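You operate a simulated robot arm through the tools that you are given. There is no shell and no other tool.

The job below is to be done with a simulated two-armed robot. You get a single attempt, and the scene is never put back.

## Task
Cap the jar of green powder with the small teal cap.
Fine: turn the jar to LOAD, lay the cap on, turn to CAP, snap it home with the cap button, turn back to LOAD; leave the other small caps.

The check looks at the end state, three seconds after you hand in, the way a careful person would. Anything else that was tipped, shoved, dropped, spilled or broken makes it a failure. A push-on lid holds only when it is set on centred and level and pressed home; a screw cap is set on level and turned clockwise until tight.

## Robot
Two 6-joint arms with two-finger grippers on one trunk that stands fixed in place. Base frame: the origin is at the foot of the trunk, x ahead of it, y to its left, z up. Units: mm, degrees, N and s.
The left shoulder is at [30, 178, 1038], the right one opposite. With the tool pointing down near the work surface each hand reaches from about 440 to 840 mm from the base axis, measured 20 degrees to its own side. Payload 2.54 kg a hand.
The tool frame of a hand sits at the grasp point between the pads (the TCP): z along the fingers, y along the line on which they close. The tips reach 30 mm beyond it. The gripper opens to 116 mm; its body begins 95 mm behind the TCP.
Orientation is that of the tool frame in the base frame, as [roll, pitch, yaw] about the fixed x, y, z axes, in that order (R = Rz(yaw) Ry(pitch) Rx(roll)). With the fingers straight down and closing along the base's y, the tool's x points along the base's -x, its y along +y and its z along -z.

## Interface
- The arms move only by the tool move_arm. It takes "left_targets", "right_targets" or both (then of equal length, played together; a hand with none holds still); each is a list that holds one entry, the list of rows, each a list of 7 numbers: the shift along the tool's x, y, z in mm, then the turn, a rotation vector about the tool's x, y, z in degrees, then the finger opening in mm, from 0 to 116. In form: [[[tx, ty, tz, rx, ry, rz, claw], ...]]. A call has 1 to 20 rows; each row shifts and turns the commanded pose from where the row before left it, along the tool's axes as they then stand. Each row takes 0.2 s and may step no farther than 50 mm and 8.6 degrees from the row before; otherwise, or with a gripper value out of range, the whole call is refused. Where a pose cannot be reached the arm comes as near as it can. A force on the tool above 40 N (or 10 N above the force at the start of the call, whichever is more), or a blocked arm, ends the call early, and 0.2 s more pass. The fingers move at their own pace (about 153 mm/s each) and stop on an object; they squeeze with about 34 N. The grip force told is the motor's: it shows also when the fingers shut on nothing. Time passes only in rows, and 0.2 s behind the last, so rows that do not move let the fingers close. The reply holds the time, the measured pose of the TCP, the force on the tool along the base axes, the opening and the grip force, in the units named above and with some noise, with the torque about the TCP (base axes, N m) and any sound that the robot's microphone picked up.
- Cameras (640 x 400 px; columns grow to the right, rows downward): "scene" is now at [40.9, -21.3, 1770.7]; the picture's right is [-0.28, -0.96, 0.00], its down [-0.77, 0.22, -0.60] and it looks along [0.57, -0.17, -0.80] (base axes); focal length 313 px, centre (320, 200). "left" rides on the left gripper at [69, 15, -122] in its tool frame; the picture's right is [-0.21, 0.98, 0.00], its down [-0.83, -0.18, -0.53] and it looks along [-0.52, -0.11, 0.85] (tool axes); focal length 251 px, centre (320, 200). "right" rides on the right gripper at [69, -15, -122] in its tool frame; the picture's right is [0.21, 0.98, 0.00], its down [-0.83, 0.18, -0.53] and it looks along [-0.52, 0.11, 0.85] (tool axes); focal length 251 px, centre (320, 200). There is no depth. A picture from a camera that has moved, and an enlarged one, comes with that camera's place and axes in the base frame and with its lens. The place of the scene camera against the robot may be out by one fixed shift of up to 18 mm in any direction.
- get_image(camera): a new picture of that camera. It takes no simulated time.
- move_column(by): moves the trunk up (or, below 0, down) by that many mm; the arms and the scene camera ride with it, the base frame stays. It gives what a move gives, with no picture.
- turn_head(pan, tilt): turns the head with the scene camera to pan (to the left, within 143 degrees either way) and tilt (down, from -29 to 69), counted from straight ahead of the robot. It gives what a move gives.
- close_up(camera, box): a new picture of the part [left, top, right, bottom] of that camera's present view, enlarged. It takes no simulated time.
- hand_in(): hands the job in; it is judged then, once.

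Places have to be worked out from the pictures, the camera data and where the tool is seen. Open the grippers and draw the arms clear of the work before you hand the job in, unless the task says otherwise.

The tools are called after "Request:" as a command line: name --argument value ..., lists and objects as JSON in quotes. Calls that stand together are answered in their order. move_arm: Moves the arms, as the interface text tells. Its arguments: {"type":"object","properties":{"left_targets":{"type":"array"},"right_targets":{"type":"array"}},"required":[]} The other tools are called the same way: move_column (by) moves the trunk up or down; turn_head (pan, tilt) turns the head that bears the scene camera; get_image (camera) takes a picture; close_up (camera, box) takes an enlarged picture of a part of a camera's view; hand_in () hands the job in.

At the start:

```text
time_s: 0.0
left_eef_pos: [512.1, 105.0, 1263.6]
left_orientation: [-180.0, -0.1, 180.0]
left_contact_force: [-0.4, -0.6, 0.3]
left_torque: [0.0, -0.03, 0.0]
left_gripper_width: 115.8
left_grip_force: 0.1
right_eef_pos: [490.3, -292.0, 1238.2]
right_orientation: [-180.0, 0.1, 180.0]
right_contact_force: [0.5, 0.1, -0.6]
right_torque: [0.01, 0.02, 0.02]
right_gripper_width: 115.7
right_grip_force: 0.1
trunk travel left (down, up): [-250.0, 290.0]
head pan, tilt (commanded): [-16.0, 53.3]
```

scene: 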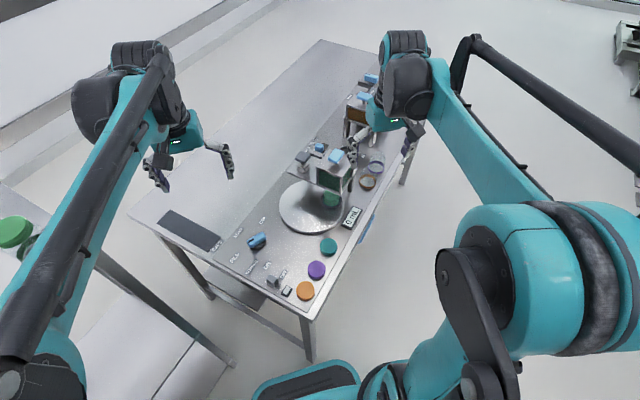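
right: 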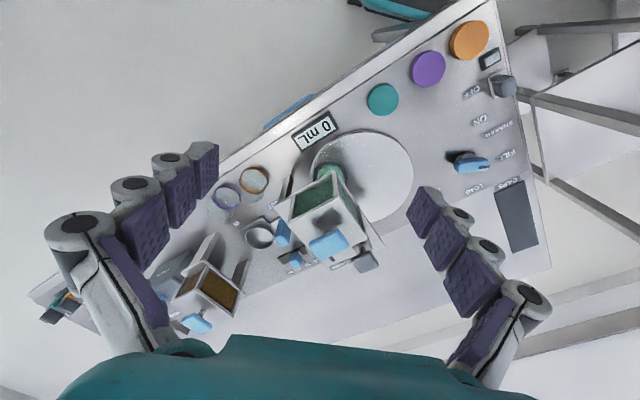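
left: 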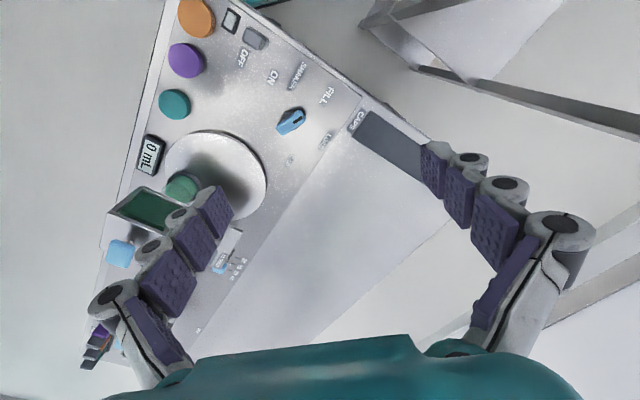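

I'll look closer at the bench to work out the layout of knob, buttons, jar, caps and stations.

Request:
close_up --camera "scene" --box '[200, 160, 400, 310]'

Request:
close_up --camera "right" --box '[340, 0, 560, 260]'

Request:
close_up --camera "left" --box '[80, 0, 440, 300]'

Request:
close_up --camera "scene" --box '[280, 60, 440, 220]'

```text
2.67 times, centred on (300, 235) of scene
camera zoom: at [40.9, -21.3, 1770.7], right [-0.28, -0.96, 0.0], down [-0.77, 0.22, -0.6], along [0.57, -0.17, -0.8], focal length 835 px, centre (373, 107)
```

zoom: 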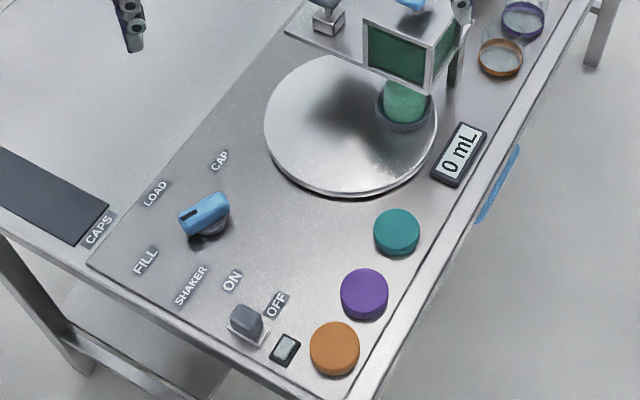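

```text
1.54 times, centred on (450, 130) of right
camera zoom: at [421.5, -307.3, 1360.6], right [-0.21, 0.98, 0.0], down [0.83, 0.18, 0.53], along [0.52, 0.11, -0.85], focal length 387 px, centre (120, 308)
```

zoom: 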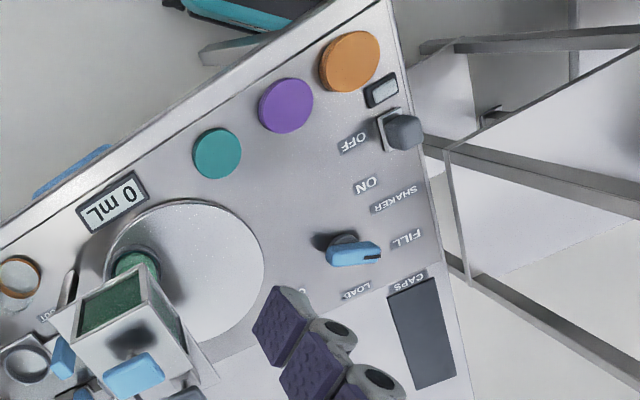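

```text
1.33 times, centred on (260, 150) of left
camera zoom: at [444.1, 120.0, 1386.9], right [0.21, 0.98, 0.0], down [0.83, -0.18, 0.53], along [0.52, -0.11, -0.85], focal length 335 px, centre (400, 267)
```

zoom: 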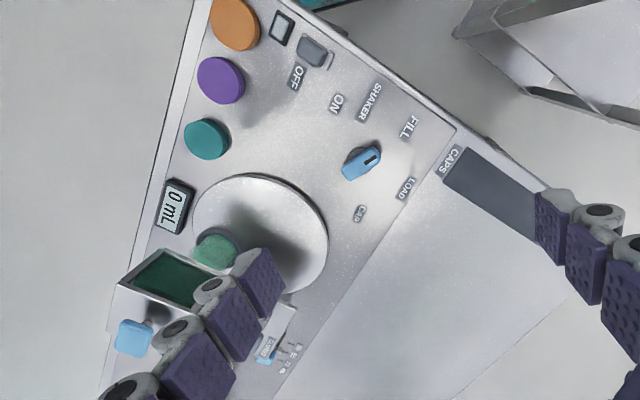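

```text
2.50 times, centred on (360, 140) of scene
camera zoom: at [40.9, -21.3, 1770.7], right [-0.28, -0.96, 0.0], down [-0.77, 0.22, -0.6], along [0.57, -0.17, -0.8], focal length 782 px, centre (220, 350)
```

zoom: 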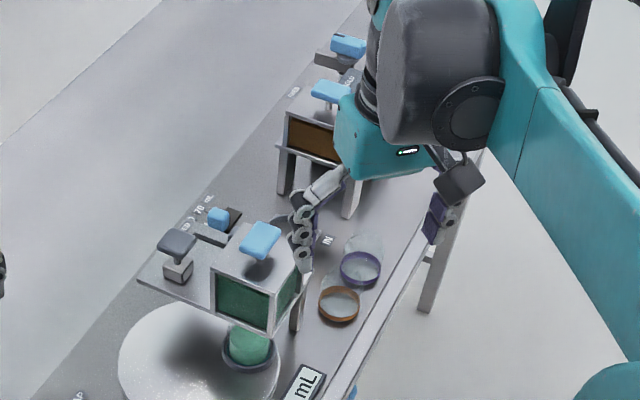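

From the left and right views together I put the teal cap near (484,-179,873) and the FILL/LOAD/CAP knob near (560,39,880). Next I'll move both arms outward so the cameras see the machine clearly.

Request:
move_arm --left_targets '[[[0, 50, 0, 0, 0, 0, 116], [0, 50, 0, 0, 0, 0, 116], [0, 50, 0, 0, 0, 0, 116], [0, 0, 0, 0, 0, 0, 116]]]' --right_targets '[[[0, -50, 0, 0, 0, 0, 116], [0, -50, 0, 0, 0, 0, 116], [0, -50, 0, 0, 0, 0, 116], [0, 0, 0, 0, 0, 0, 116]]]'

Request:
get_image --camera "scene"

Request:
get_image --camera "right"

Request:
get_image --camera "left"

```text
time_s: 1.0
left_eef_pos: [512.1, 254.9, 1263.6]
left_orientation: [-180.0, 0.0, -180.0]
left_contact_force: [-1.4, 0.3, -1.0]
left_torque: [-0.02, -0.02, 0.03]
left_gripper_width: 115.9
left_grip_force: 0.1
right_eef_pos: [493.1, -443.1, 1239.2]
right_orientation: [180.0, 0.0, -180.0]
right_contact_force: [0.6, 0.4, -0.6]
right_torque: [0.01, -0.01, -0.02]
right_gripper_width: 116.1
right_grip_force: 0.0
trunk travel left (down, up): [-250.0, 290.0]
head pan, tilt (commanded): [-16.0, 53.3]
```

```text
taken
camera scene: at [40.1, -21.0, 1770.7], right [-0.28, -0.96, 0.0], down [-0.77, 0.22, -0.6], along [0.57, -0.17, -0.8], focal length 313 px, centre (320, 200)
```

scene: 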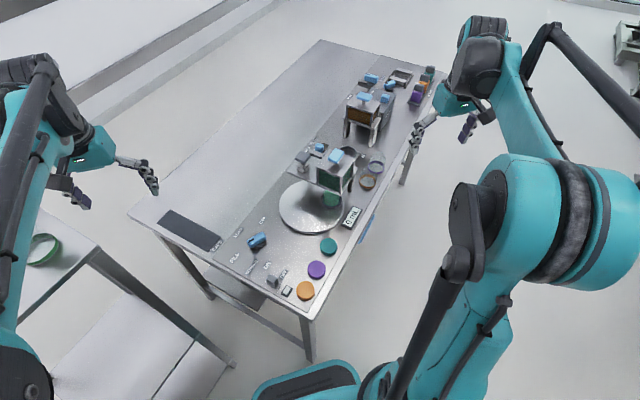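

```text
taken
camera right: at [423.4, -458.0, 1363.1], right [-0.21, 0.98, 0.0], down [0.83, 0.18, 0.53], along [0.52, 0.11, -0.85], focal length 251 px, centre (320, 200)
```

right: 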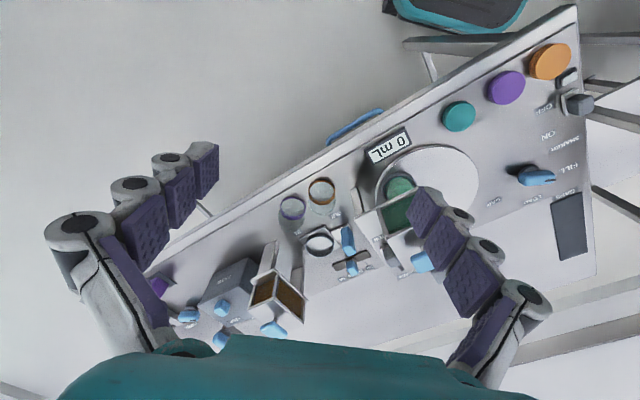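

```text
taken
camera left: at [443.4, 269.9, 1385.8], right [0.21, 0.98, 0.0], down [0.83, -0.18, 0.53], along [0.52, -0.11, -0.85], focal length 251 px, centre (320, 200)
```

left: 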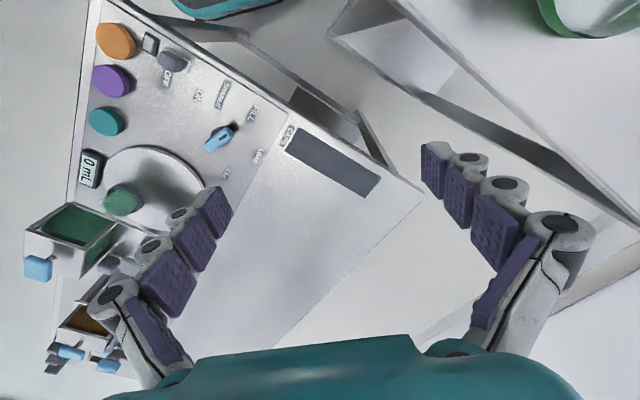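

Clearer now. I'll zoom on the machine stations, the discs and the knob labels.

Request:
close_up --camera "scene" --box '[270, 130, 390, 230]'

Request:
close_up --camera "scene" --box '[330, 60, 440, 140]'

Request:
close_up --camera "scene" --box '[220, 210, 350, 310]'

Request:
close_up --camera "right" --box '[260, 130, 480, 290]'

Request:
close_up --camera "left" --box '[20, 0, 300, 300]'

Request:
close_up --camera "right" --box '[420, 20, 620, 220]'

```text
4.00 times, centred on (330, 180) of scene
camera zoom: at [40.1, -21.0, 1770.7], right [-0.28, -0.96, 0.0], down [-0.77, 0.22, -0.6], along [0.57, -0.17, -0.8], focal length 1252 px, centre (280, 280)
```

zoom: 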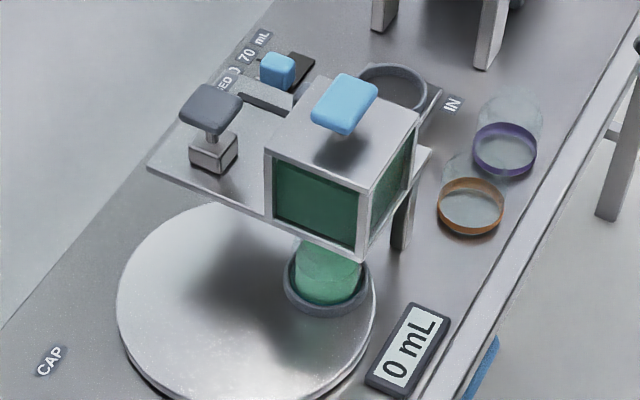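

```text
5.00 times, centred on (385, 100) of scene
camera zoom: at [40.1, -21.0, 1770.7], right [-0.28, -0.96, 0.0], down [-0.77, 0.22, -0.6], along [0.57, -0.17, -0.8], focal length 1565 px, centre (-5, 700)
```

zoom: 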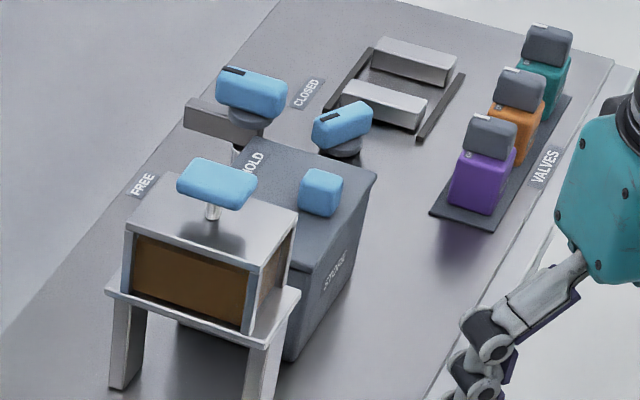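

```text
4.00 times, centred on (285, 260) of scene
camera zoom: at [40.1, -21.0, 1770.7], right [-0.28, -0.96, 0.0], down [-0.77, 0.22, -0.6], along [0.57, -0.17, -0.8], focal length 1252 px, centre (460, -40)
```

zoom: 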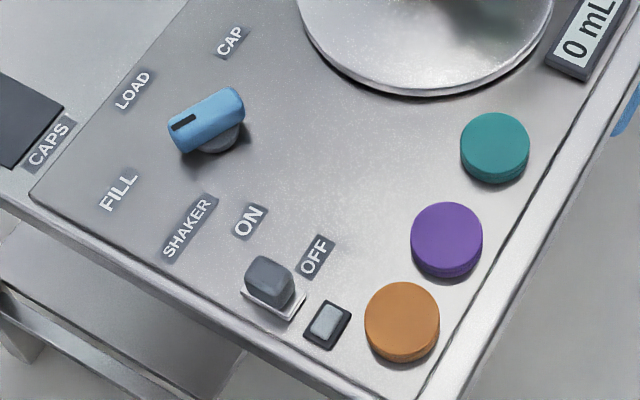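

```text
2.50 times, centred on (370, 210) of right
camera zoom: at [423.4, -458.0, 1363.1], right [-0.21, 0.98, 0.0], down [0.83, 0.18, 0.53], along [0.52, 0.11, -0.85], focal length 629 px, centre (195, 175)
```

zoom: 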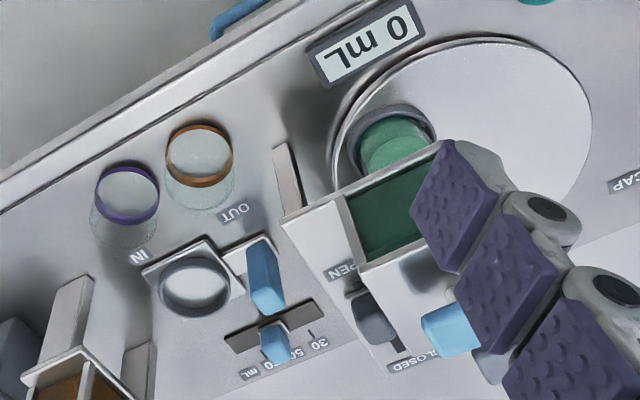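

```text
1.33 times, centred on (160, 150) of left
camera zoom: at [443.4, 269.9, 1385.8], right [0.21, 0.98, 0.0], down [0.83, -0.18, 0.53], along [0.52, -0.11, -0.85], focal length 335 px, centre (533, 267)
```

zoom: 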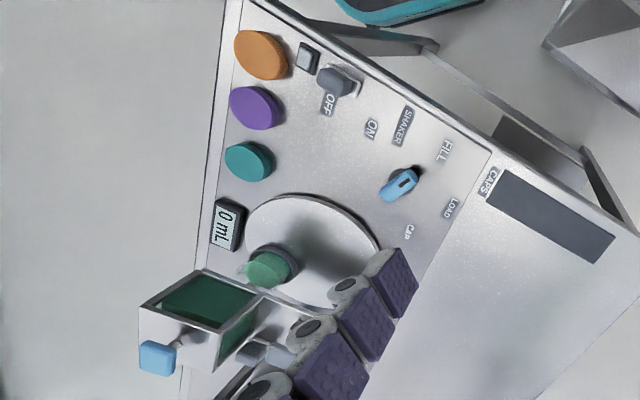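

```text
2.00 times, centred on (520, 120) of right
camera zoom: at [423.4, -458.0, 1363.1], right [-0.21, 0.98, 0.0], down [0.83, 0.18, 0.53], along [0.52, 0.11, -0.85], focal length 503 px, centre (-80, 360)
```

zoom: 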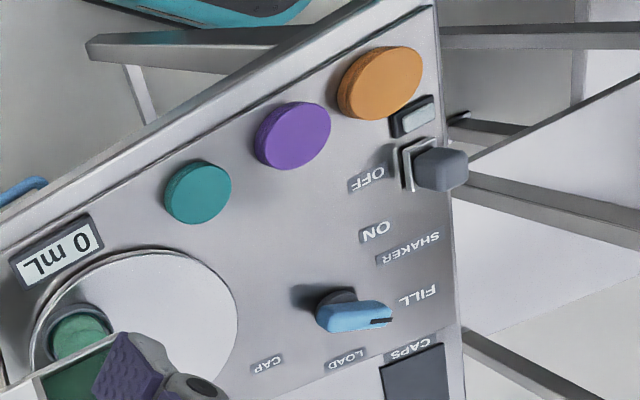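

The turntable carries the green jar at FILL, the blue knob's mark points at FILL, and a grey mushroom on the stand plate beside the green hopper looks like the cap button. I'll bring the left hand camera over toward it for a better look.

Request:
move_arm --left_targets '[[[-23.5, -32, 10, 0, 0, 0, 116], [-23.5, -32, 10, 0, 0, 0, 116], [-23.5, -32, 10, 0, 0, 0, 116], [-23.5, -32, 10, 0, 0, 0, 116], [-23.5, -32, 10, 0, 0, 0, 116], [-23.5, -32, 10, 0, 0, 0, 116], [-10, -10, 5, 0, 0, 0, 116], [0, 0, 0, 0, 0, 0, 116]]]'

Request:
get_image --camera "left"

Request:
get_image --camera "scene"

```text
time_s: 2.8
left_eef_pos: [663.1, 53.9, 1198.5]
left_orientation: [180.0, -0.1, 180.0]
left_contact_force: [0.9, 0.7, 0.1]
left_torque: [-0.03, -0.01, 0.0]
left_gripper_width: 116.0
left_grip_force: 0.1
right_eef_pos: [493.1, -442.3, 1239.6]
right_orientation: [180.0, 0.0, 180.0]
right_contact_force: [-0.4, -0.2, 0.0]
right_torque: [-0.02, 0.01, -0.02]
right_gripper_width: 116.1
right_grip_force: 0.0
trunk travel left (down, up): [-250.0, 290.0]
head pan, tilt (commanded): [-16.0, 53.3]
```

```text
taken
camera left: at [594.6, 68.7, 1320.1], right [0.21, 0.98, 0.0], down [0.83, -0.18, 0.53], along [0.52, -0.11, -0.85], focal length 251 px, centre (320, 200)
```

left: 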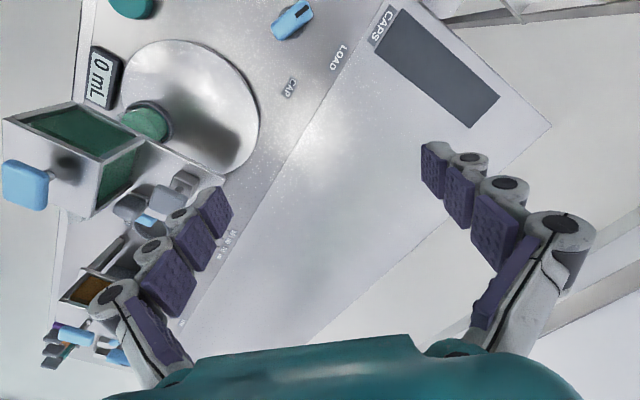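

```text
taken
camera scene: at [40.9, -21.5, 1770.7], right [-0.28, -0.96, 0.0], down [-0.77, 0.22, -0.6], along [0.57, -0.17, -0.8], focal length 313 px, centre (320, 200)
```

scene: 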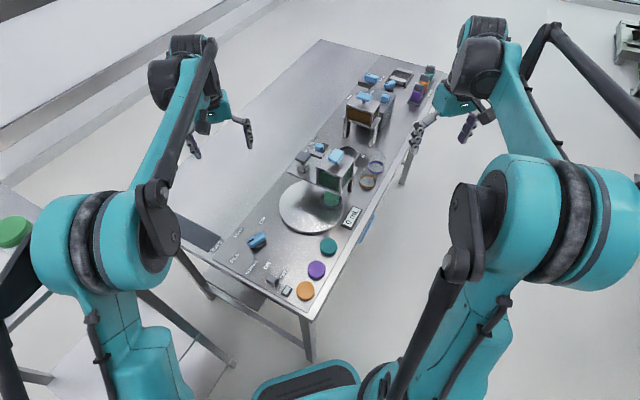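

The finger partly hides the area; I'll zoom on the stand and then shift right a bit more.

Request:
close_up --camera "left" --box '[0, 80, 240, 260]'

Request:
move_arm --left_targets '[[[0, -45, 0, 0, 0, 0, 116], [0, -45, 0, 0, 0, 0, 116], [0, -45, 0, 0, 0, 0, 116], [0, 0, 0, 0, 0, 0, 116]]]'

Request:
get_image --camera "left"

```text
2.22 times, centred on (120, 170) of left
camera zoom: at [594.6, 68.7, 1320.1], right [0.21, 0.98, 0.0], down [0.83, -0.18, 0.53], along [0.52, -0.11, -0.85], focal length 559 px, centre (764, 267)
```

zoom: 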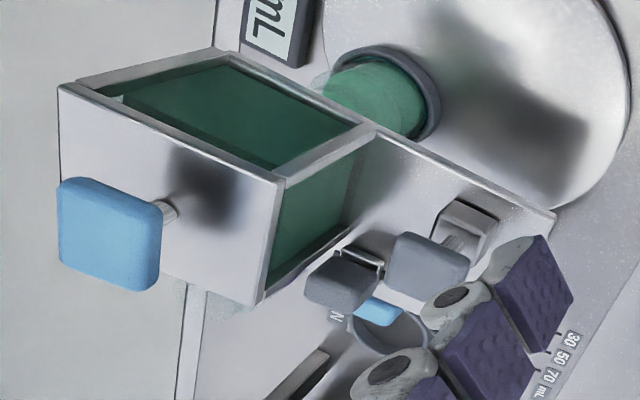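

```text
time_s: 3.8
left_eef_pos: [663.5, -77.9, 1199.6]
left_orientation: [-180.0, 0.0, -180.0]
left_contact_force: [0.1, 0.7, 0.5]
left_torque: [0.0, -0.01, -0.03]
left_gripper_width: 115.9
left_grip_force: 0.0
right_eef_pos: [492.9, -441.4, 1240.7]
right_orientation: [180.0, 0.0, 180.0]
right_contact_force: [0.3, 0.5, 0.2]
right_torque: [-0.03, 0.0, 0.01]
right_gripper_width: 115.9
right_grip_force: 0.0
trunk travel left (down, up): [-250.0, 290.0]
head pan, tilt (commanded): [-16.0, 53.3]
```

```text
taken
camera left: at [595.2, -63.2, 1321.7], right [0.21, 0.98, 0.0], down [0.83, -0.18, 0.53], along [0.52, -0.11, -0.85], focal length 251 px, centre (320, 200)
```

left: 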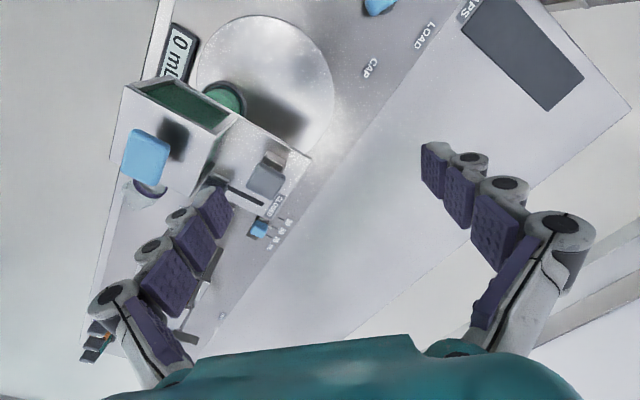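

Two grey handles appear here, so I'll zoom in to tell the cap button from the OPEN/CLOSED slider.

Request:
close_up --camera "left" --box '[180, 100, 340, 260]'

Request:
close_up --camera "scene" --box '[280, 130, 360, 190]'

Request:
close_up --camera "left" --box '[120, 10, 340, 150]'

```text
2.50 times, centred on (260, 180) of left
camera zoom: at [595.2, -63.2, 1321.7], right [0.21, 0.98, 0.0], down [0.83, -0.18, 0.53], along [0.52, -0.11, -0.85], focal length 629 px, centre (470, 250)
```

zoom: 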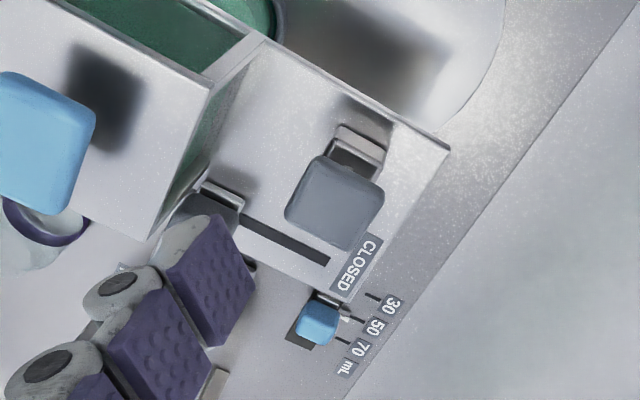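

```text
6.67 times, centred on (320, 160) of scene
camera zoom: at [40.8, -20.0, 1770.7], right [-0.28, -0.96, 0.0], down [-0.77, 0.22, -0.6], along [0.57, -0.17, -0.8], focal length 2086 px, centre (320, 467)
```

zoom: 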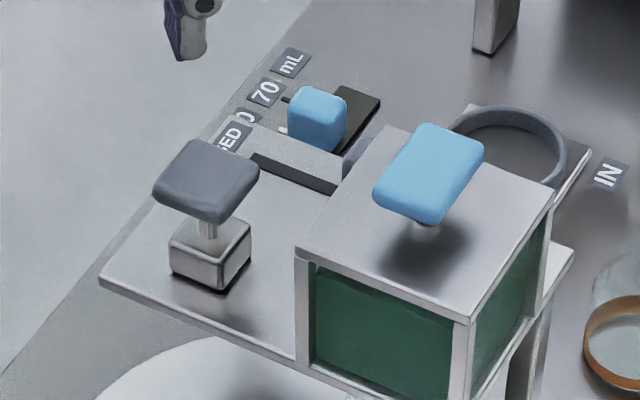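

```text
2.86 times, centred on (230, 80) of left
camera zoom: at [595.2, -63.2, 1321.7], right [0.21, 0.98, 0.0], down [0.83, -0.18, 0.53], along [0.52, -0.11, -0.85], focal length 718 px, centre (577, 543)
```

zoom: 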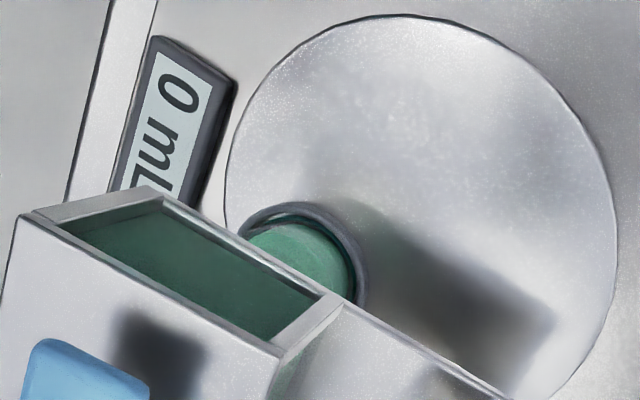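

The grey mushroom on the plate is the cap button, with its top near (725,-161,1037); the slider with CLOSED is the hopper gate, which I leave alone. Now I'll bring the left hand above the knob and turn it so the fingers straddle the bar.

Request:
move_arm --left_targets '[[[20.7, 23.4, 20, 0, 0, 0, 116], [20.7, 23.4, 20, 0, 0, 0, 116], [20.7, 23.4, 20, 0, 0, 0, 116], [20.7, 23.4, 20, 0, 0, 0, 116], [20.7, 23.4, 20, 0, 0, 0, 116], [0, 0, 20, 0, 0, -8, 116], [0, 0, 20, 0, 0, -8, 116], [0, 0, 0, 0, 0, -8, 116], [0, 0, 0, 0, 0, -8, 116], [0, 0, 0, 0, 0, -8, 116], [0, 0, 0, 0, 0, -8, 116], [0, 0, 0, 0, 0, -8, 116], [0, 0, 0, 0, 0, -8, 116], [0, 0, 0, 0, 0, -8, 116], [0, 0, 0, 0, 0, -8, 116], [0, 0, 0, 0, 0, -8, 116], [0, 0, 0, 0, 0, -8, 116], [0, 0, 0, 0, 0, -8, 116], [0, 0, 0, 0, 0, -5, 116], [0, 0, 0, 0, 0, 0, 116]]]'

Request:
get_image --camera "left"

Request:
get_image --camera "scene"

```text
time_s: 8.0
left_eef_pos: [560.6, 34.7, 1059.6]
left_orientation: [-180.0, 0.1, -71.0]
left_contact_force: [-0.3, 0.8, 0.0]
left_torque: [-0.02, 0.0, 0.03]
left_gripper_width: 116.0
left_grip_force: 0.1
right_eef_pos: [492.7, -442.0, 1240.3]
right_orientation: [180.0, 0.0, 180.0]
right_contact_force: [0.3, -0.1, 0.0]
right_torque: [0.01, 0.0, 0.02]
right_gripper_width: 116.1
right_grip_force: 0.0
trunk travel left (down, up): [-250.0, 290.0]
head pan, tilt (commanded): [-16.0, 53.3]
```

```text
taken
camera left: at [568.8, -35.4, 1181.9], right [-0.99, -0.12, 0.0], down [-0.1, 0.84, 0.53], along [-0.06, 0.53, -0.85], focal length 251 px, centre (320, 200)
```

left: 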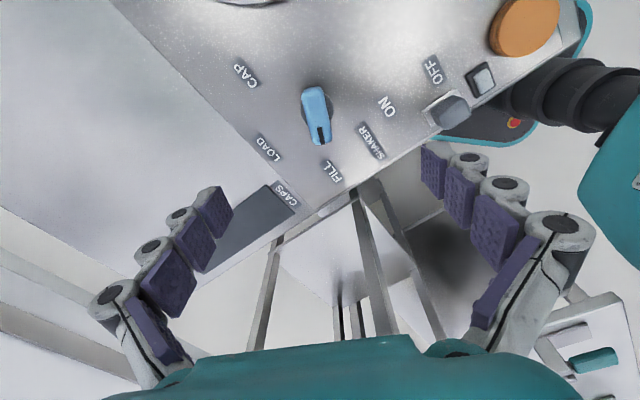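

```text
taken
camera scene: at [41.0, -21.4, 1770.7], right [-0.28, -0.96, 0.0], down [-0.77, 0.22, -0.6], along [0.57, -0.17, -0.8], focal length 313 px, centre (320, 200)
```

scene: 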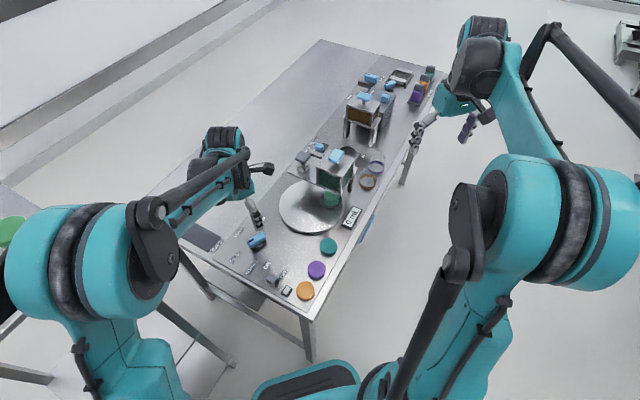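

The rotation to yaw -71° worked. I'll zoom on the knob to fix its pivot and height.

Request:
close_up --camera "left" --box '[220, 50, 420, 200]'

```text
2.67 times, centred on (320, 125) of left
camera zoom: at [568.8, -35.4, 1181.9], right [-0.99, -0.12, 0.0], down [-0.1, 0.84, 0.53], along [-0.06, 0.53, -0.85], focal length 670 px, centre (320, 400)
```

zoom: 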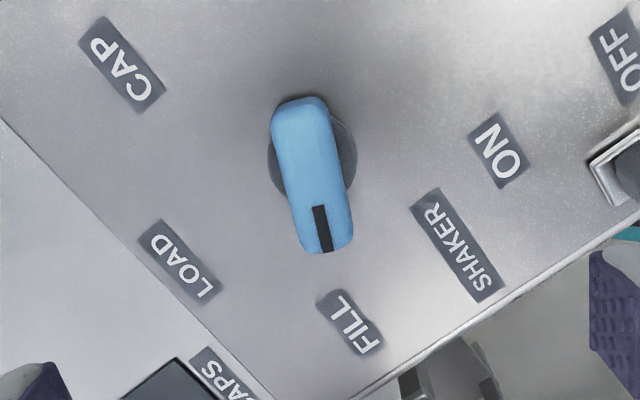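

The knob bar is about 60 × 24 mm with its mark at FILL (about 107°), and its pivot near (565,30); LOAD lies about 60° clockwise and CAP another 60°. I'll narrow the fingers and descend partway over the pivot.

Request:
move_arm --left_targets '[[[2.5, -1.5, 30, 0, 0, 0, 64], [2.5, -1.5, 30, 0, 0, 0, 64], [0, 0, 30, 0, 0, 0, 64], [0, 0, 30, 0, 0, 0, 64], [0, 0, 9, 0, 0, 0, 64], [0, 0, 0, 0, 0, 0, 64]]]'

Request:
get_image --camera "left"

Request:
close_up --camera "scene" --box '[200, 190, 320, 290]'

```text
time_s: 9.4
left_eef_pos: [565.2, 30.3, 930.8]
left_orientation: [-180.0, 0.0, -70.9]
left_contact_force: [0.3, -0.1, 0.9]
left_torque: [0.01, 0.0, -0.01]
left_gripper_width: 64.2
left_grip_force: 0.0
right_eef_pos: [492.1, -443.6, 1239.7]
right_orientation: [-180.0, 0.0, -180.0]
right_contact_force: [0.2, -0.2, -0.2]
right_torque: [0.0, 0.02, 0.0]
right_gripper_width: 116.0
right_grip_force: 0.1
trunk travel left (down, up): [-250.0, 290.0]
head pan, tilt (commanded): [-16.0, 53.3]
```

```text
taken
camera left: at [573.1, -39.6, 1053.2], right [-0.99, -0.12, 0.0], down [-0.1, 0.84, 0.53], along [-0.06, 0.53, -0.85], focal length 251 px, centre (320, 200)
```

left: 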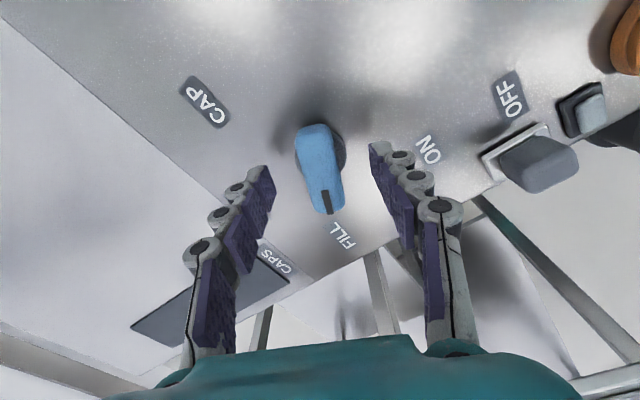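

```text
4.00 times, centred on (260, 240) of scene
camera zoom: at [41.1, -21.4, 1770.7], right [-0.28, -0.96, 0.0], down [-0.77, 0.22, -0.6], along [0.57, -0.17, -0.8], focal length 1252 px, centre (560, 40)
```

zoom: 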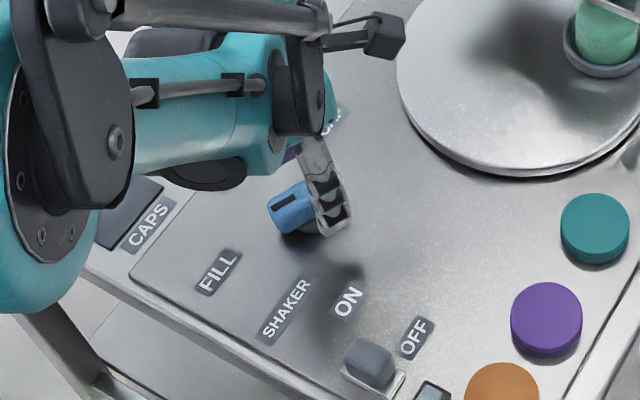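

Laterally the bar is centred between the fingers. I'll descend 20 mm more and close on it, watching width and force.

Request:
move_arm --left_targets '[[[0, 0, 10, 0, 0, 0, 64], [0, 0, 10, 0, 0, 0, 64], [0, 0, 0, 0, 0, 0, 64]]]'

Request:
get_image --camera "left"

Request:
close_up --camera "scene" --box '[230, 200, 310, 260]'

```text
time_s: 10.2
left_eef_pos: [565.0, 30.0, 910.4]
left_orientation: [179.9, 0.0, -71.0]
left_contact_force: [-1.1, 0.5, 0.6]
left_torque: [0.0, -0.02, 0.0]
left_gripper_width: 64.3
left_grip_force: 0.1
right_eef_pos: [492.4, -442.2, 1239.3]
right_orientation: [180.0, 0.0, -179.9]
right_contact_force: [-0.5, -0.6, 0.1]
right_torque: [-0.05, -0.01, 0.04]
right_gripper_width: 116.0
right_grip_force: 0.0
trunk travel left (down, up): [-250.0, 290.0]
head pan, tilt (commanded): [-16.0, 53.3]
```

```text
taken
camera left: at [573.2, -40.2, 1033.3], right [-0.99, -0.12, 0.0], down [-0.1, 0.84, 0.53], along [-0.06, 0.53, -0.85], focal length 251 px, centre (320, 200)
```

left: 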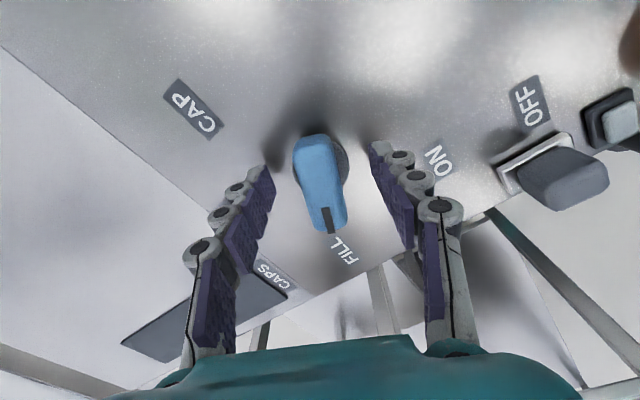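

```text
6.67 times, centred on (270, 230) of scene
camera zoom: at [40.8, -21.4, 1770.7], right [-0.28, -0.96, 0.0], down [-0.77, 0.22, -0.6], along [0.57, -0.17, -0.8], focal length 2086 px, centre (653, 0)
```

zoom: 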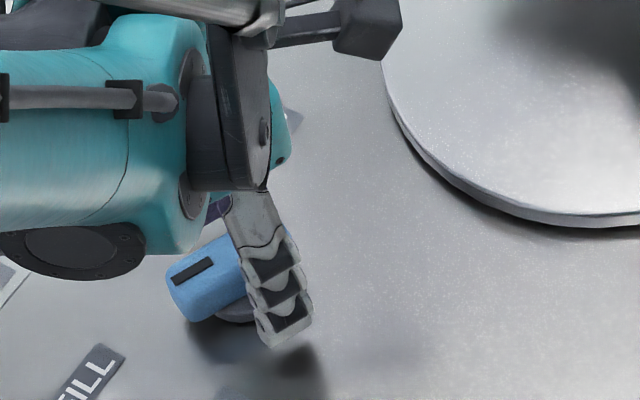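

The bar's top seems to be near z 911 and centred on the pivot, so the tips are well alongside it. I'll close on it.

Request:
move_arm --left_targets '[[[0, 0, -4, 0, 0, 0, 64], [0, 0, 0, 0, 0, 0, 40], [0, 0, 0, 0, 0, 0, 28], [0, 0, 0, 0, 0, 0, 20], [0, 0, 0, 0, 0, 0, 15], [0, 0, 0, 0, 0, 0, 15]]]'

Request:
get_image --camera "left"

```text
time_s: 11.6
left_eef_pos: [565.1, 31.9, 915.5]
left_orientation: [-179.9, 0.1, -71.0]
left_contact_force: [2.7, 0.6, 1.4]
left_torque: [-0.02, -0.07, 0.03]
left_gripper_width: 23.5
left_grip_force: 45.7
right_eef_pos: [493.2, -442.0, 1240.7]
right_orientation: [-180.0, 0.0, -179.9]
right_contact_force: [0.3, 0.5, -0.3]
right_torque: [0.03, 0.0, -0.02]
right_gripper_width: 115.8
right_grip_force: 0.0
trunk travel left (down, up): [-250.0, 290.0]
head pan, tilt (commanded): [-16.0, 53.3]
```

```text
taken
camera left: at [573.2, -39.6, 1037.4], right [-0.99, -0.12, 0.0], down [-0.1, 0.84, 0.53], along [-0.06, 0.53, -0.85], focal length 251 px, centre (320, 200)
```

left: 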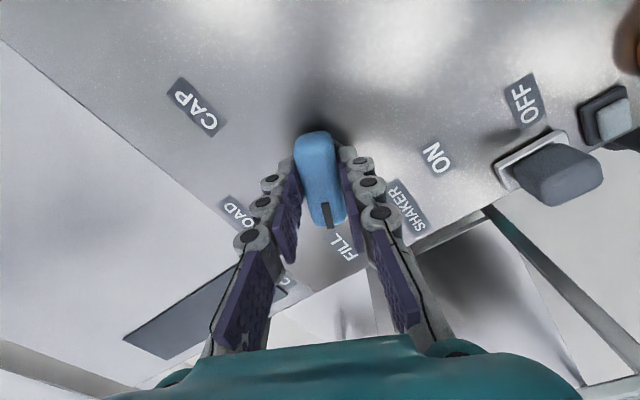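

The bar is gripped (23.5 mm). I'll turn clockwise in small steps, first 24°, and check the torque.

Request:
move_arm --left_targets '[[[0, 0, 0, 0, 0, 6, 15], [0, 0, 0, 0, 0, 6, 15], [0, 0, 0, 0, 0, 6, 15], [0, 0, 0, 0, 0, 6, 15], [0, 0, 0, 0, 0, 0, 15]]]'

Request:
get_image --camera "scene"

```text
time_s: 12.8
left_eef_pos: [563.1, 31.1, 914.8]
left_orientation: [180.0, 0.0, -95.1]
left_contact_force: [-3.8, -0.7, 2.9]
left_torque: [-0.23, 0.25, -0.01]
left_gripper_width: 23.4
left_grip_force: 44.8
right_eef_pos: [492.5, -443.0, 1240.0]
right_orientation: [180.0, 0.0, -180.0]
right_contact_force: [-0.4, -0.8, -0.1]
right_torque: [0.01, -0.02, 0.01]
right_gripper_width: 115.9
right_grip_force: 0.0
trunk travel left (down, up): [-250.0, 290.0]
head pan, tilt (commanded): [-16.0, 53.3]
```

```text
taken
camera scene: at [40.0, -21.6, 1770.7], right [-0.28, -0.96, 0.0], down [-0.77, 0.22, -0.6], along [0.57, -0.16, -0.8], focal length 313 px, centre (320, 200)
```

scene: 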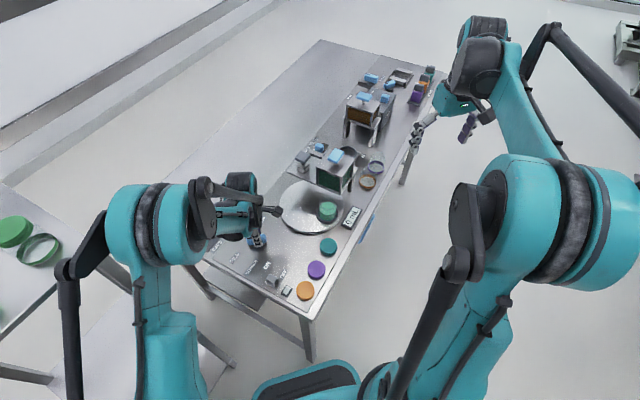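

The jar moved with the knob, so it is coupled. I'll continue to about 60° total.

Request:
move_arm --left_targets '[[[0, 0, 0, 0, 0, 6, 15], [0, 0, 0, 0, 0, 6, 15], [0, 0, 0, 0, 0, 6, 15], [0, 0, 0, 0, 0, 6, 15], [0, 0, 0, 0, 0, 6, 15], [0, 0, 0, 0, 0, 6, 15], [0, 0, 0, 0, 0, 0, 15], [0, 0, 0, 0, 0, 0, 15]]]'

Request:
get_image --camera "scene"

Request:
get_image --camera "left"

```text
time_s: 14.6
left_eef_pos: [561.6, 32.1, 915.7]
left_orientation: [179.8, 0.0, -131.0]
left_contact_force: [-28.8, -0.8, -17.5]
left_torque: [0.23, 0.35, -0.02]
left_gripper_width: 23.6
left_grip_force: 44.9
right_eef_pos: [490.8, -442.3, 1240.4]
right_orientation: [-180.0, 0.0, -179.9]
right_contact_force: [0.1, 0.1, -0.5]
right_torque: [0.0, -0.01, -0.02]
right_gripper_width: 116.0
right_grip_force: 0.0
trunk travel left (down, up): [-250.0, 290.0]
head pan, tilt (commanded): [-16.0, 53.3]
```

```text
taken
camera scene: at [38.3, -21.6, 1770.7], right [-0.28, -0.96, 0.0], down [-0.77, 0.22, -0.6], along [0.58, -0.16, -0.8], focal length 313 px, centre (320, 200)
```

scene: 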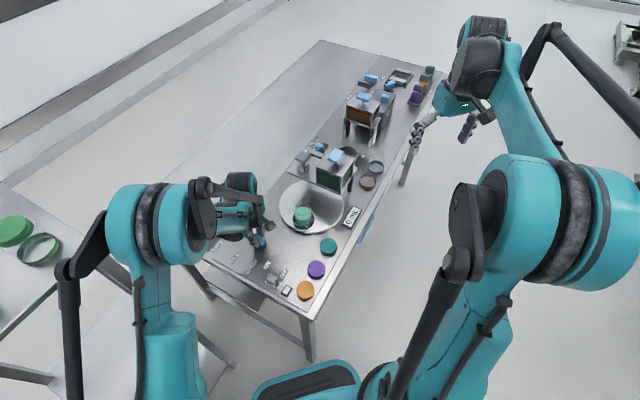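

```text
taken
camera left: at [506.1, -11.1, 1037.5], right [-0.6, 0.8, 0.0], down [0.68, 0.5, 0.53], along [0.43, 0.32, -0.85], focal length 251 px, centre (320, 200)
```

left: 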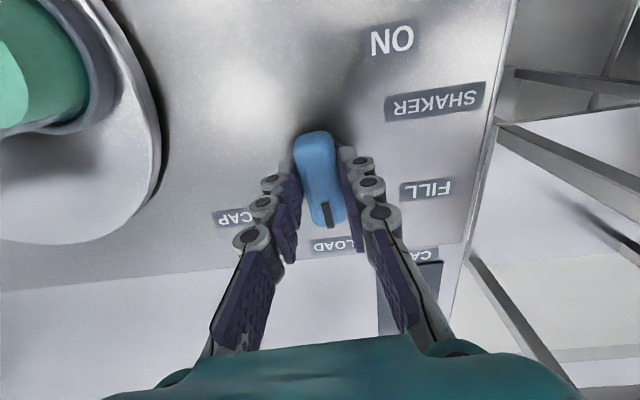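

The jar has come round toward the knob side. I'll zoom to compare the mark with the LOAD label and check the jar's bearing on the turntable.

Request:
close_up --camera "left" --box '[220, 110, 440, 270]'

Request:
close_up --camera "scene" --box '[230, 150, 370, 260]'

Request:
get_image --camera "right"

```text
2.50 times, centred on (330, 190) of left
camera zoom: at [506.1, -11.1, 1037.5], right [-0.6, 0.8, 0.0], down [0.68, 0.5, 0.53], along [0.43, 0.32, -0.85], focal length 629 px, centre (295, 225)
```

zoom: 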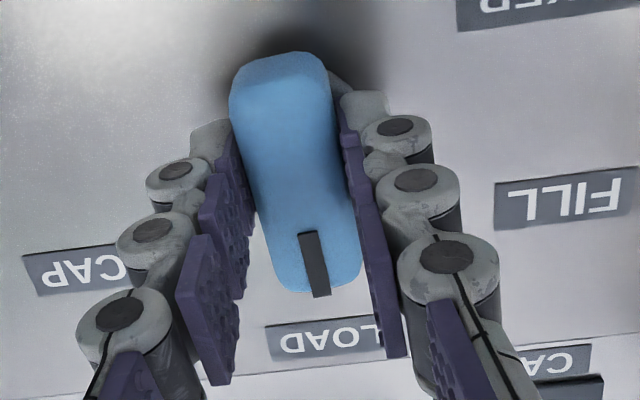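

```text
3.64 times, centred on (300, 205) of scene
camera zoom: at [38.3, -21.6, 1770.7], right [-0.28, -0.96, 0.0], down [-0.77, 0.22, -0.6], along [0.58, -0.16, -0.8], focal length 1138 px, centre (393, 182)
```

zoom: 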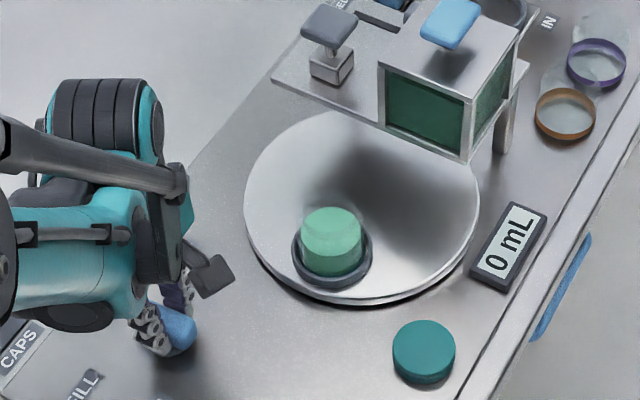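

```text
taken
camera right: at [422.0, -458.0, 1363.1], right [-0.21, 0.98, 0.0], down [0.83, 0.18, 0.54], along [0.52, 0.11, -0.84], focal length 251 px, centre (320, 200)
```

right: 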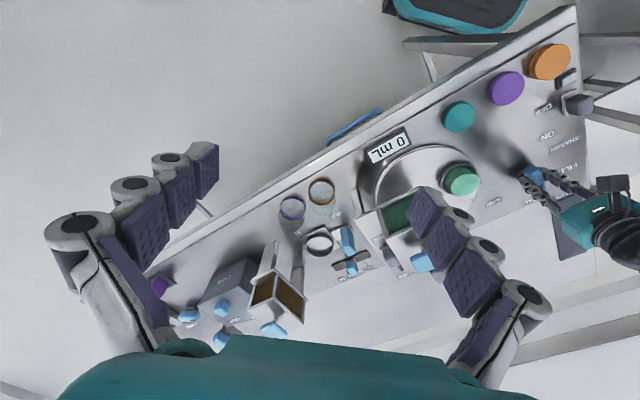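

The mark (≈44.5°) lines up with the LOAD label (≈44°). I'll ease the sideways strain, open, and lift off the knob.

Request:
move_arm --left_targets '[[[2.3, 2.6, 0, 0, 0, 0, 15], [0, 0, 0, 0, 0, 0, 30], [0, 0, 0, 0, 0, 0, 50], [0, 0, 0, 0, 0, 0, 64], [0, 0, 0, 0, 0, 0, 64], [0, 0, -30, 0, 0, 0, 64], [0, 0, -30, 0, 0, 0, 64], [0, 0, 0, 0, 0, 0, 64]]]'

Request:
get_image --camera "left"

Request:
close_up --camera "scene" --box '[230, 150, 370, 260]'

```text
time_s: 16.4
left_eef_pos: [560.5, 30.2, 972.3]
left_orientation: [180.0, 0.0, -131.0]
left_contact_force: [-0.7, 0.0, 0.0]
left_torque: [-0.01, 0.0, -0.02]
left_gripper_width: 64.0
left_grip_force: 0.0
right_eef_pos: [493.6, -442.7, 1240.1]
right_orientation: [-179.9, 0.0, -179.9]
right_contact_force: [0.4, 0.3, -0.2]
right_torque: [-0.01, 0.04, -0.02]
right_gripper_width: 116.1
right_grip_force: 0.0
trunk travel left (down, up): [-250.0, 290.0]
head pan, tilt (commanded): [-16.0, 53.3]
```

```text
taken
camera left: at [505.5, -12.0, 1095.1], right [-0.6, 0.8, 0.0], down [0.68, 0.5, 0.53], along [0.43, 0.32, -0.85], focal length 251 px, centre (320, 200)
```

left: 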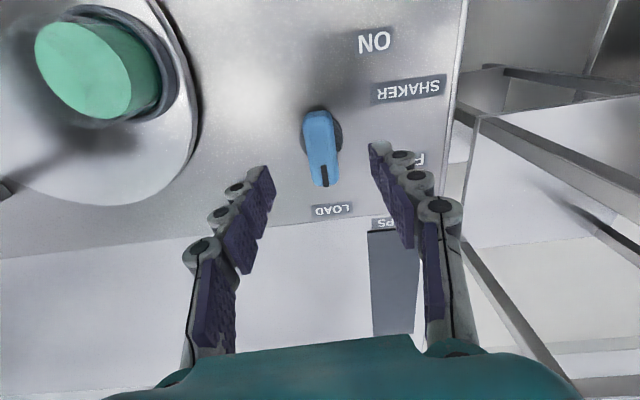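

```text
3.64 times, centred on (300, 205) of scene
camera zoom: at [41.5, -21.5, 1770.7], right [-0.28, -0.96, 0.0], down [-0.77, 0.22, -0.6], along [0.57, -0.16, -0.8], focal length 1138 px, centre (393, 182)
```

zoom: 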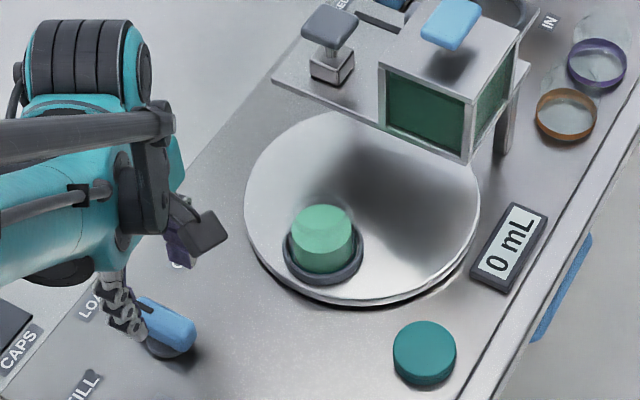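

The jar settled at the LOAD station (slightly further round as the detent took it). I'll park the left hand away and bring the right hand over the teal cap with its fingers closing across the table (yaw 134°).

Request:
move_arm --left_targets '[[[-21, 25.9, -25.4, 0, 0, 0, 64], [-21, 25.9, -25.4, 0, 0, 0, 64], [-21, 25.9, -25.4, 0, 0, 0, 64], [-21, 25.9, -25.4, 0, 0, 0, 64], [-21, 25.9, -25.4, 0, 0, 0, 64], [-21, 25.9, -25.4, 0, 0, 0, 64], [-21, 25.9, -25.4, 0, 0, 0, 64], [0, 0, 0, 0, 0, 0, 64], [0, 0, 0, 0, 0, 0, 64], [0, 0, 0, 0, 0, 0, 64], [0, 0, 0, 0, 0, 0, 64], [0, 0, 0, 0, 0, 0, 64], [0, 0, 0, 0, 0, 0, 64], [0, 0, 0, 0, 0, 0, 64]]]' --right_targets '[[[1.3, 37.6, 20, 0, 0, 0, 116], [1.3, 37.6, 20, 0, 0, 0, 116], [1.3, 37.6, 20, 0, 0, 0, 116], [1.3, 37.6, 20, 0, 0, 0, 116], [1.3, 37.6, 20, 0, 0, 0, 116], [1.3, 37.6, 20, 0, 0, 0, 116], [1.3, 37.6, 20, 0, 0, 0, 116], [0, 0, 10, 0, 0, 7.67, 116], [0, 0, 10, 0, 0, 7.67, 116], [0, 0, 10, 0, 0, 7.67, 116], [0, 0, 10, 0, 0, 7.67, 116], [0, 0, 10, 0, 0, 7.66, 116], [0, 0, 10, 0, 0, 7.66, 116], [0, 0, 0, 0, 0, 0, 116]]]'

Request:
get_image --camera "right"

Request:
get_image --camera "scene"

Request:
get_image --camera "left"

```text
time_s: 19.4
left_eef_pos: [520.1, 260.2, 1153.9]
left_orientation: [-180.0, 0.0, -131.0]
left_contact_force: [-0.1, 0.3, 0.2]
left_torque: [-0.02, 0.02, -0.01]
left_gripper_width: 64.4
left_grip_force: 0.1
right_eef_pos: [481.0, -177.7, 1038.5]
right_orientation: [-179.9, 0.0, 133.7]
right_contact_force: [-0.2, -0.2, 0.2]
right_torque: [0.01, -0.01, -0.01]
right_gripper_width: 116.1
right_grip_force: 0.0
trunk travel left (down, up): [-250.0, 290.0]
head pan, tilt (commanded): [-16.0, 53.3]
```

```text
taken
camera right: at [422.4, -139.2, 1161.3], right [0.55, 0.83, 0.0], down [0.7, -0.47, 0.53], along [0.44, -0.3, -0.85], focal length 251 px, centre (320, 200)
```

right: 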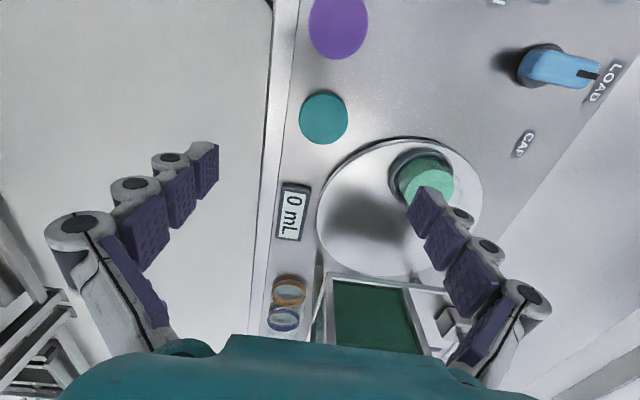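

```text
taken
camera scene: at [40.7, -21.1, 1770.7], right [-0.28, -0.96, 0.0], down [-0.77, 0.22, -0.6], along [0.57, -0.17, -0.8], focal length 313 px, centre (320, 200)
```

scene: 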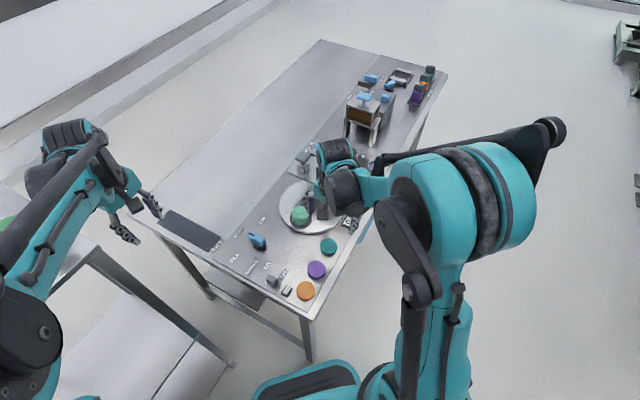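

```text
taken
camera left: at [463.2, 217.7, 1277.1], right [-0.6, 0.8, 0.0], down [0.68, 0.5, 0.53], along [0.43, 0.32, -0.85], focal length 251 px, centre (320, 200)
```

left: 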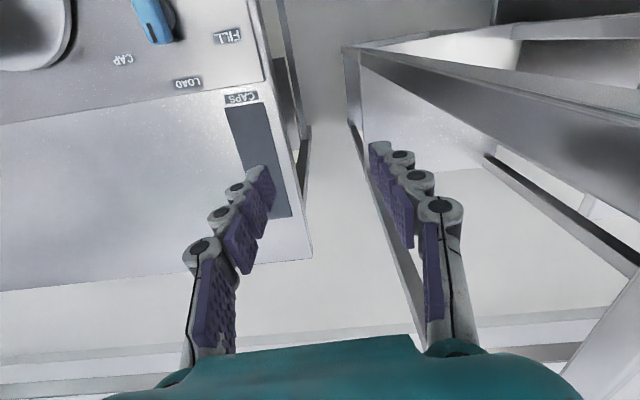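

The teal cap is near (481,-176). I'll zoom to measure the cap and the jar with its cup.

Request:
close_up --camera "right" --box '[280, 70, 380, 160]'

Request:
close_up --camera "right" --box '[310, 120, 500, 290]'

```text
4.44 times, centred on (330, 115) of right
camera zoom: at [422.4, -139.2, 1161.3], right [0.55, 0.83, 0.0], down [0.7, -0.47, 0.53], along [0.44, -0.3, -0.85], focal length 1118 px, centre (276, 578)
```

zoom: 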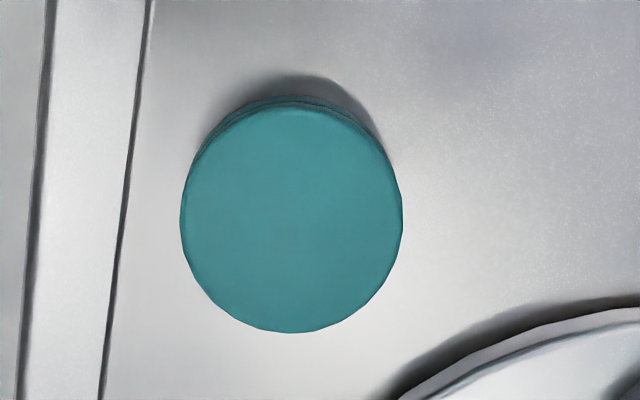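

```text
2.35 times, centred on (405, 205) of right
camera zoom: at [422.4, -139.2, 1161.3], right [0.55, 0.83, 0.0], down [0.7, -0.47, 0.53], along [0.44, -0.3, -0.85], focal length 592 px, centre (120, 188)
```

zoom: 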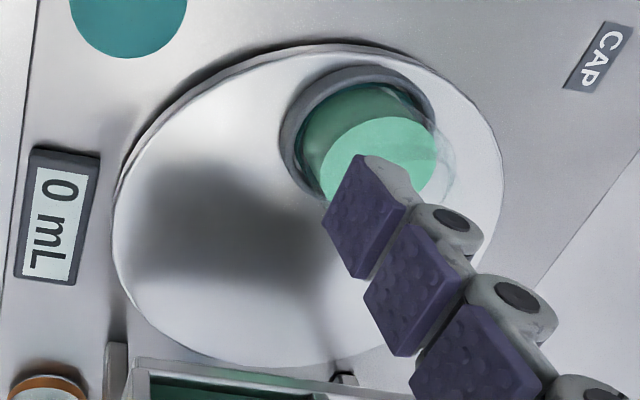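

The cap is about 54 mm across and 17 mm tall; closing at this yaw would bring one finger close to the turntable rim, so I'll turn back to yaw 180° for the pick, lower, and narrow the fingers.

Request:
move_arm --right_targets '[[[-0.7, 2.1, 10, 0, 0, -7.6, 100], [0, 0, 10, 0, 0, -7.6, 90], [0, 0, 10, 0, 0, -7.6, 84], [0, 0, 10, 0, 0, -7.7, 84], [0, 0, 10, 0, 0, -7.7, 84], [0, 0, 10, 0, 0, -7.7, 84], [0, 0, 20, 0, 0, 0, 84], [0, 0, 0, 0, 0, 0, 84]]]'

Request:
get_image --camera "right"

```text
time_s: 21.2
left_eef_pos: [518.8, 259.7, 1154.3]
left_orientation: [180.0, 0.0, -131.1]
left_contact_force: [0.1, -0.3, 0.1]
left_torque: [0.0, 0.01, 0.02]
left_gripper_width: 64.0
left_grip_force: 0.0
right_eef_pos: [482.6, -177.7, 958.7]
right_orientation: [-180.0, 0.1, 179.9]
right_contact_force: [-0.2, 0.2, 0.4]
right_torque: [-0.02, -0.04, -0.03]
right_gripper_width: 83.9
right_grip_force: 0.0
trunk travel left (down, up): [-250.0, 290.0]
head pan, tilt (commanded): [-16.0, 53.3]
```

```text
taken
camera right: at [413.6, -192.0, 1080.9], right [-0.21, 0.98, 0.0], down [0.83, 0.18, 0.53], along [0.52, 0.11, -0.85], focal length 251 px, centre (320, 200)
```

right: 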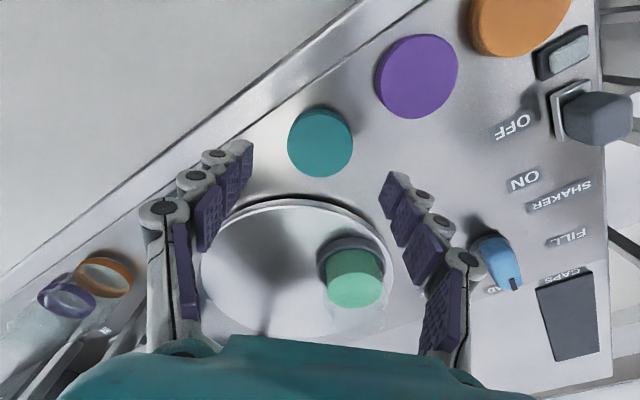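

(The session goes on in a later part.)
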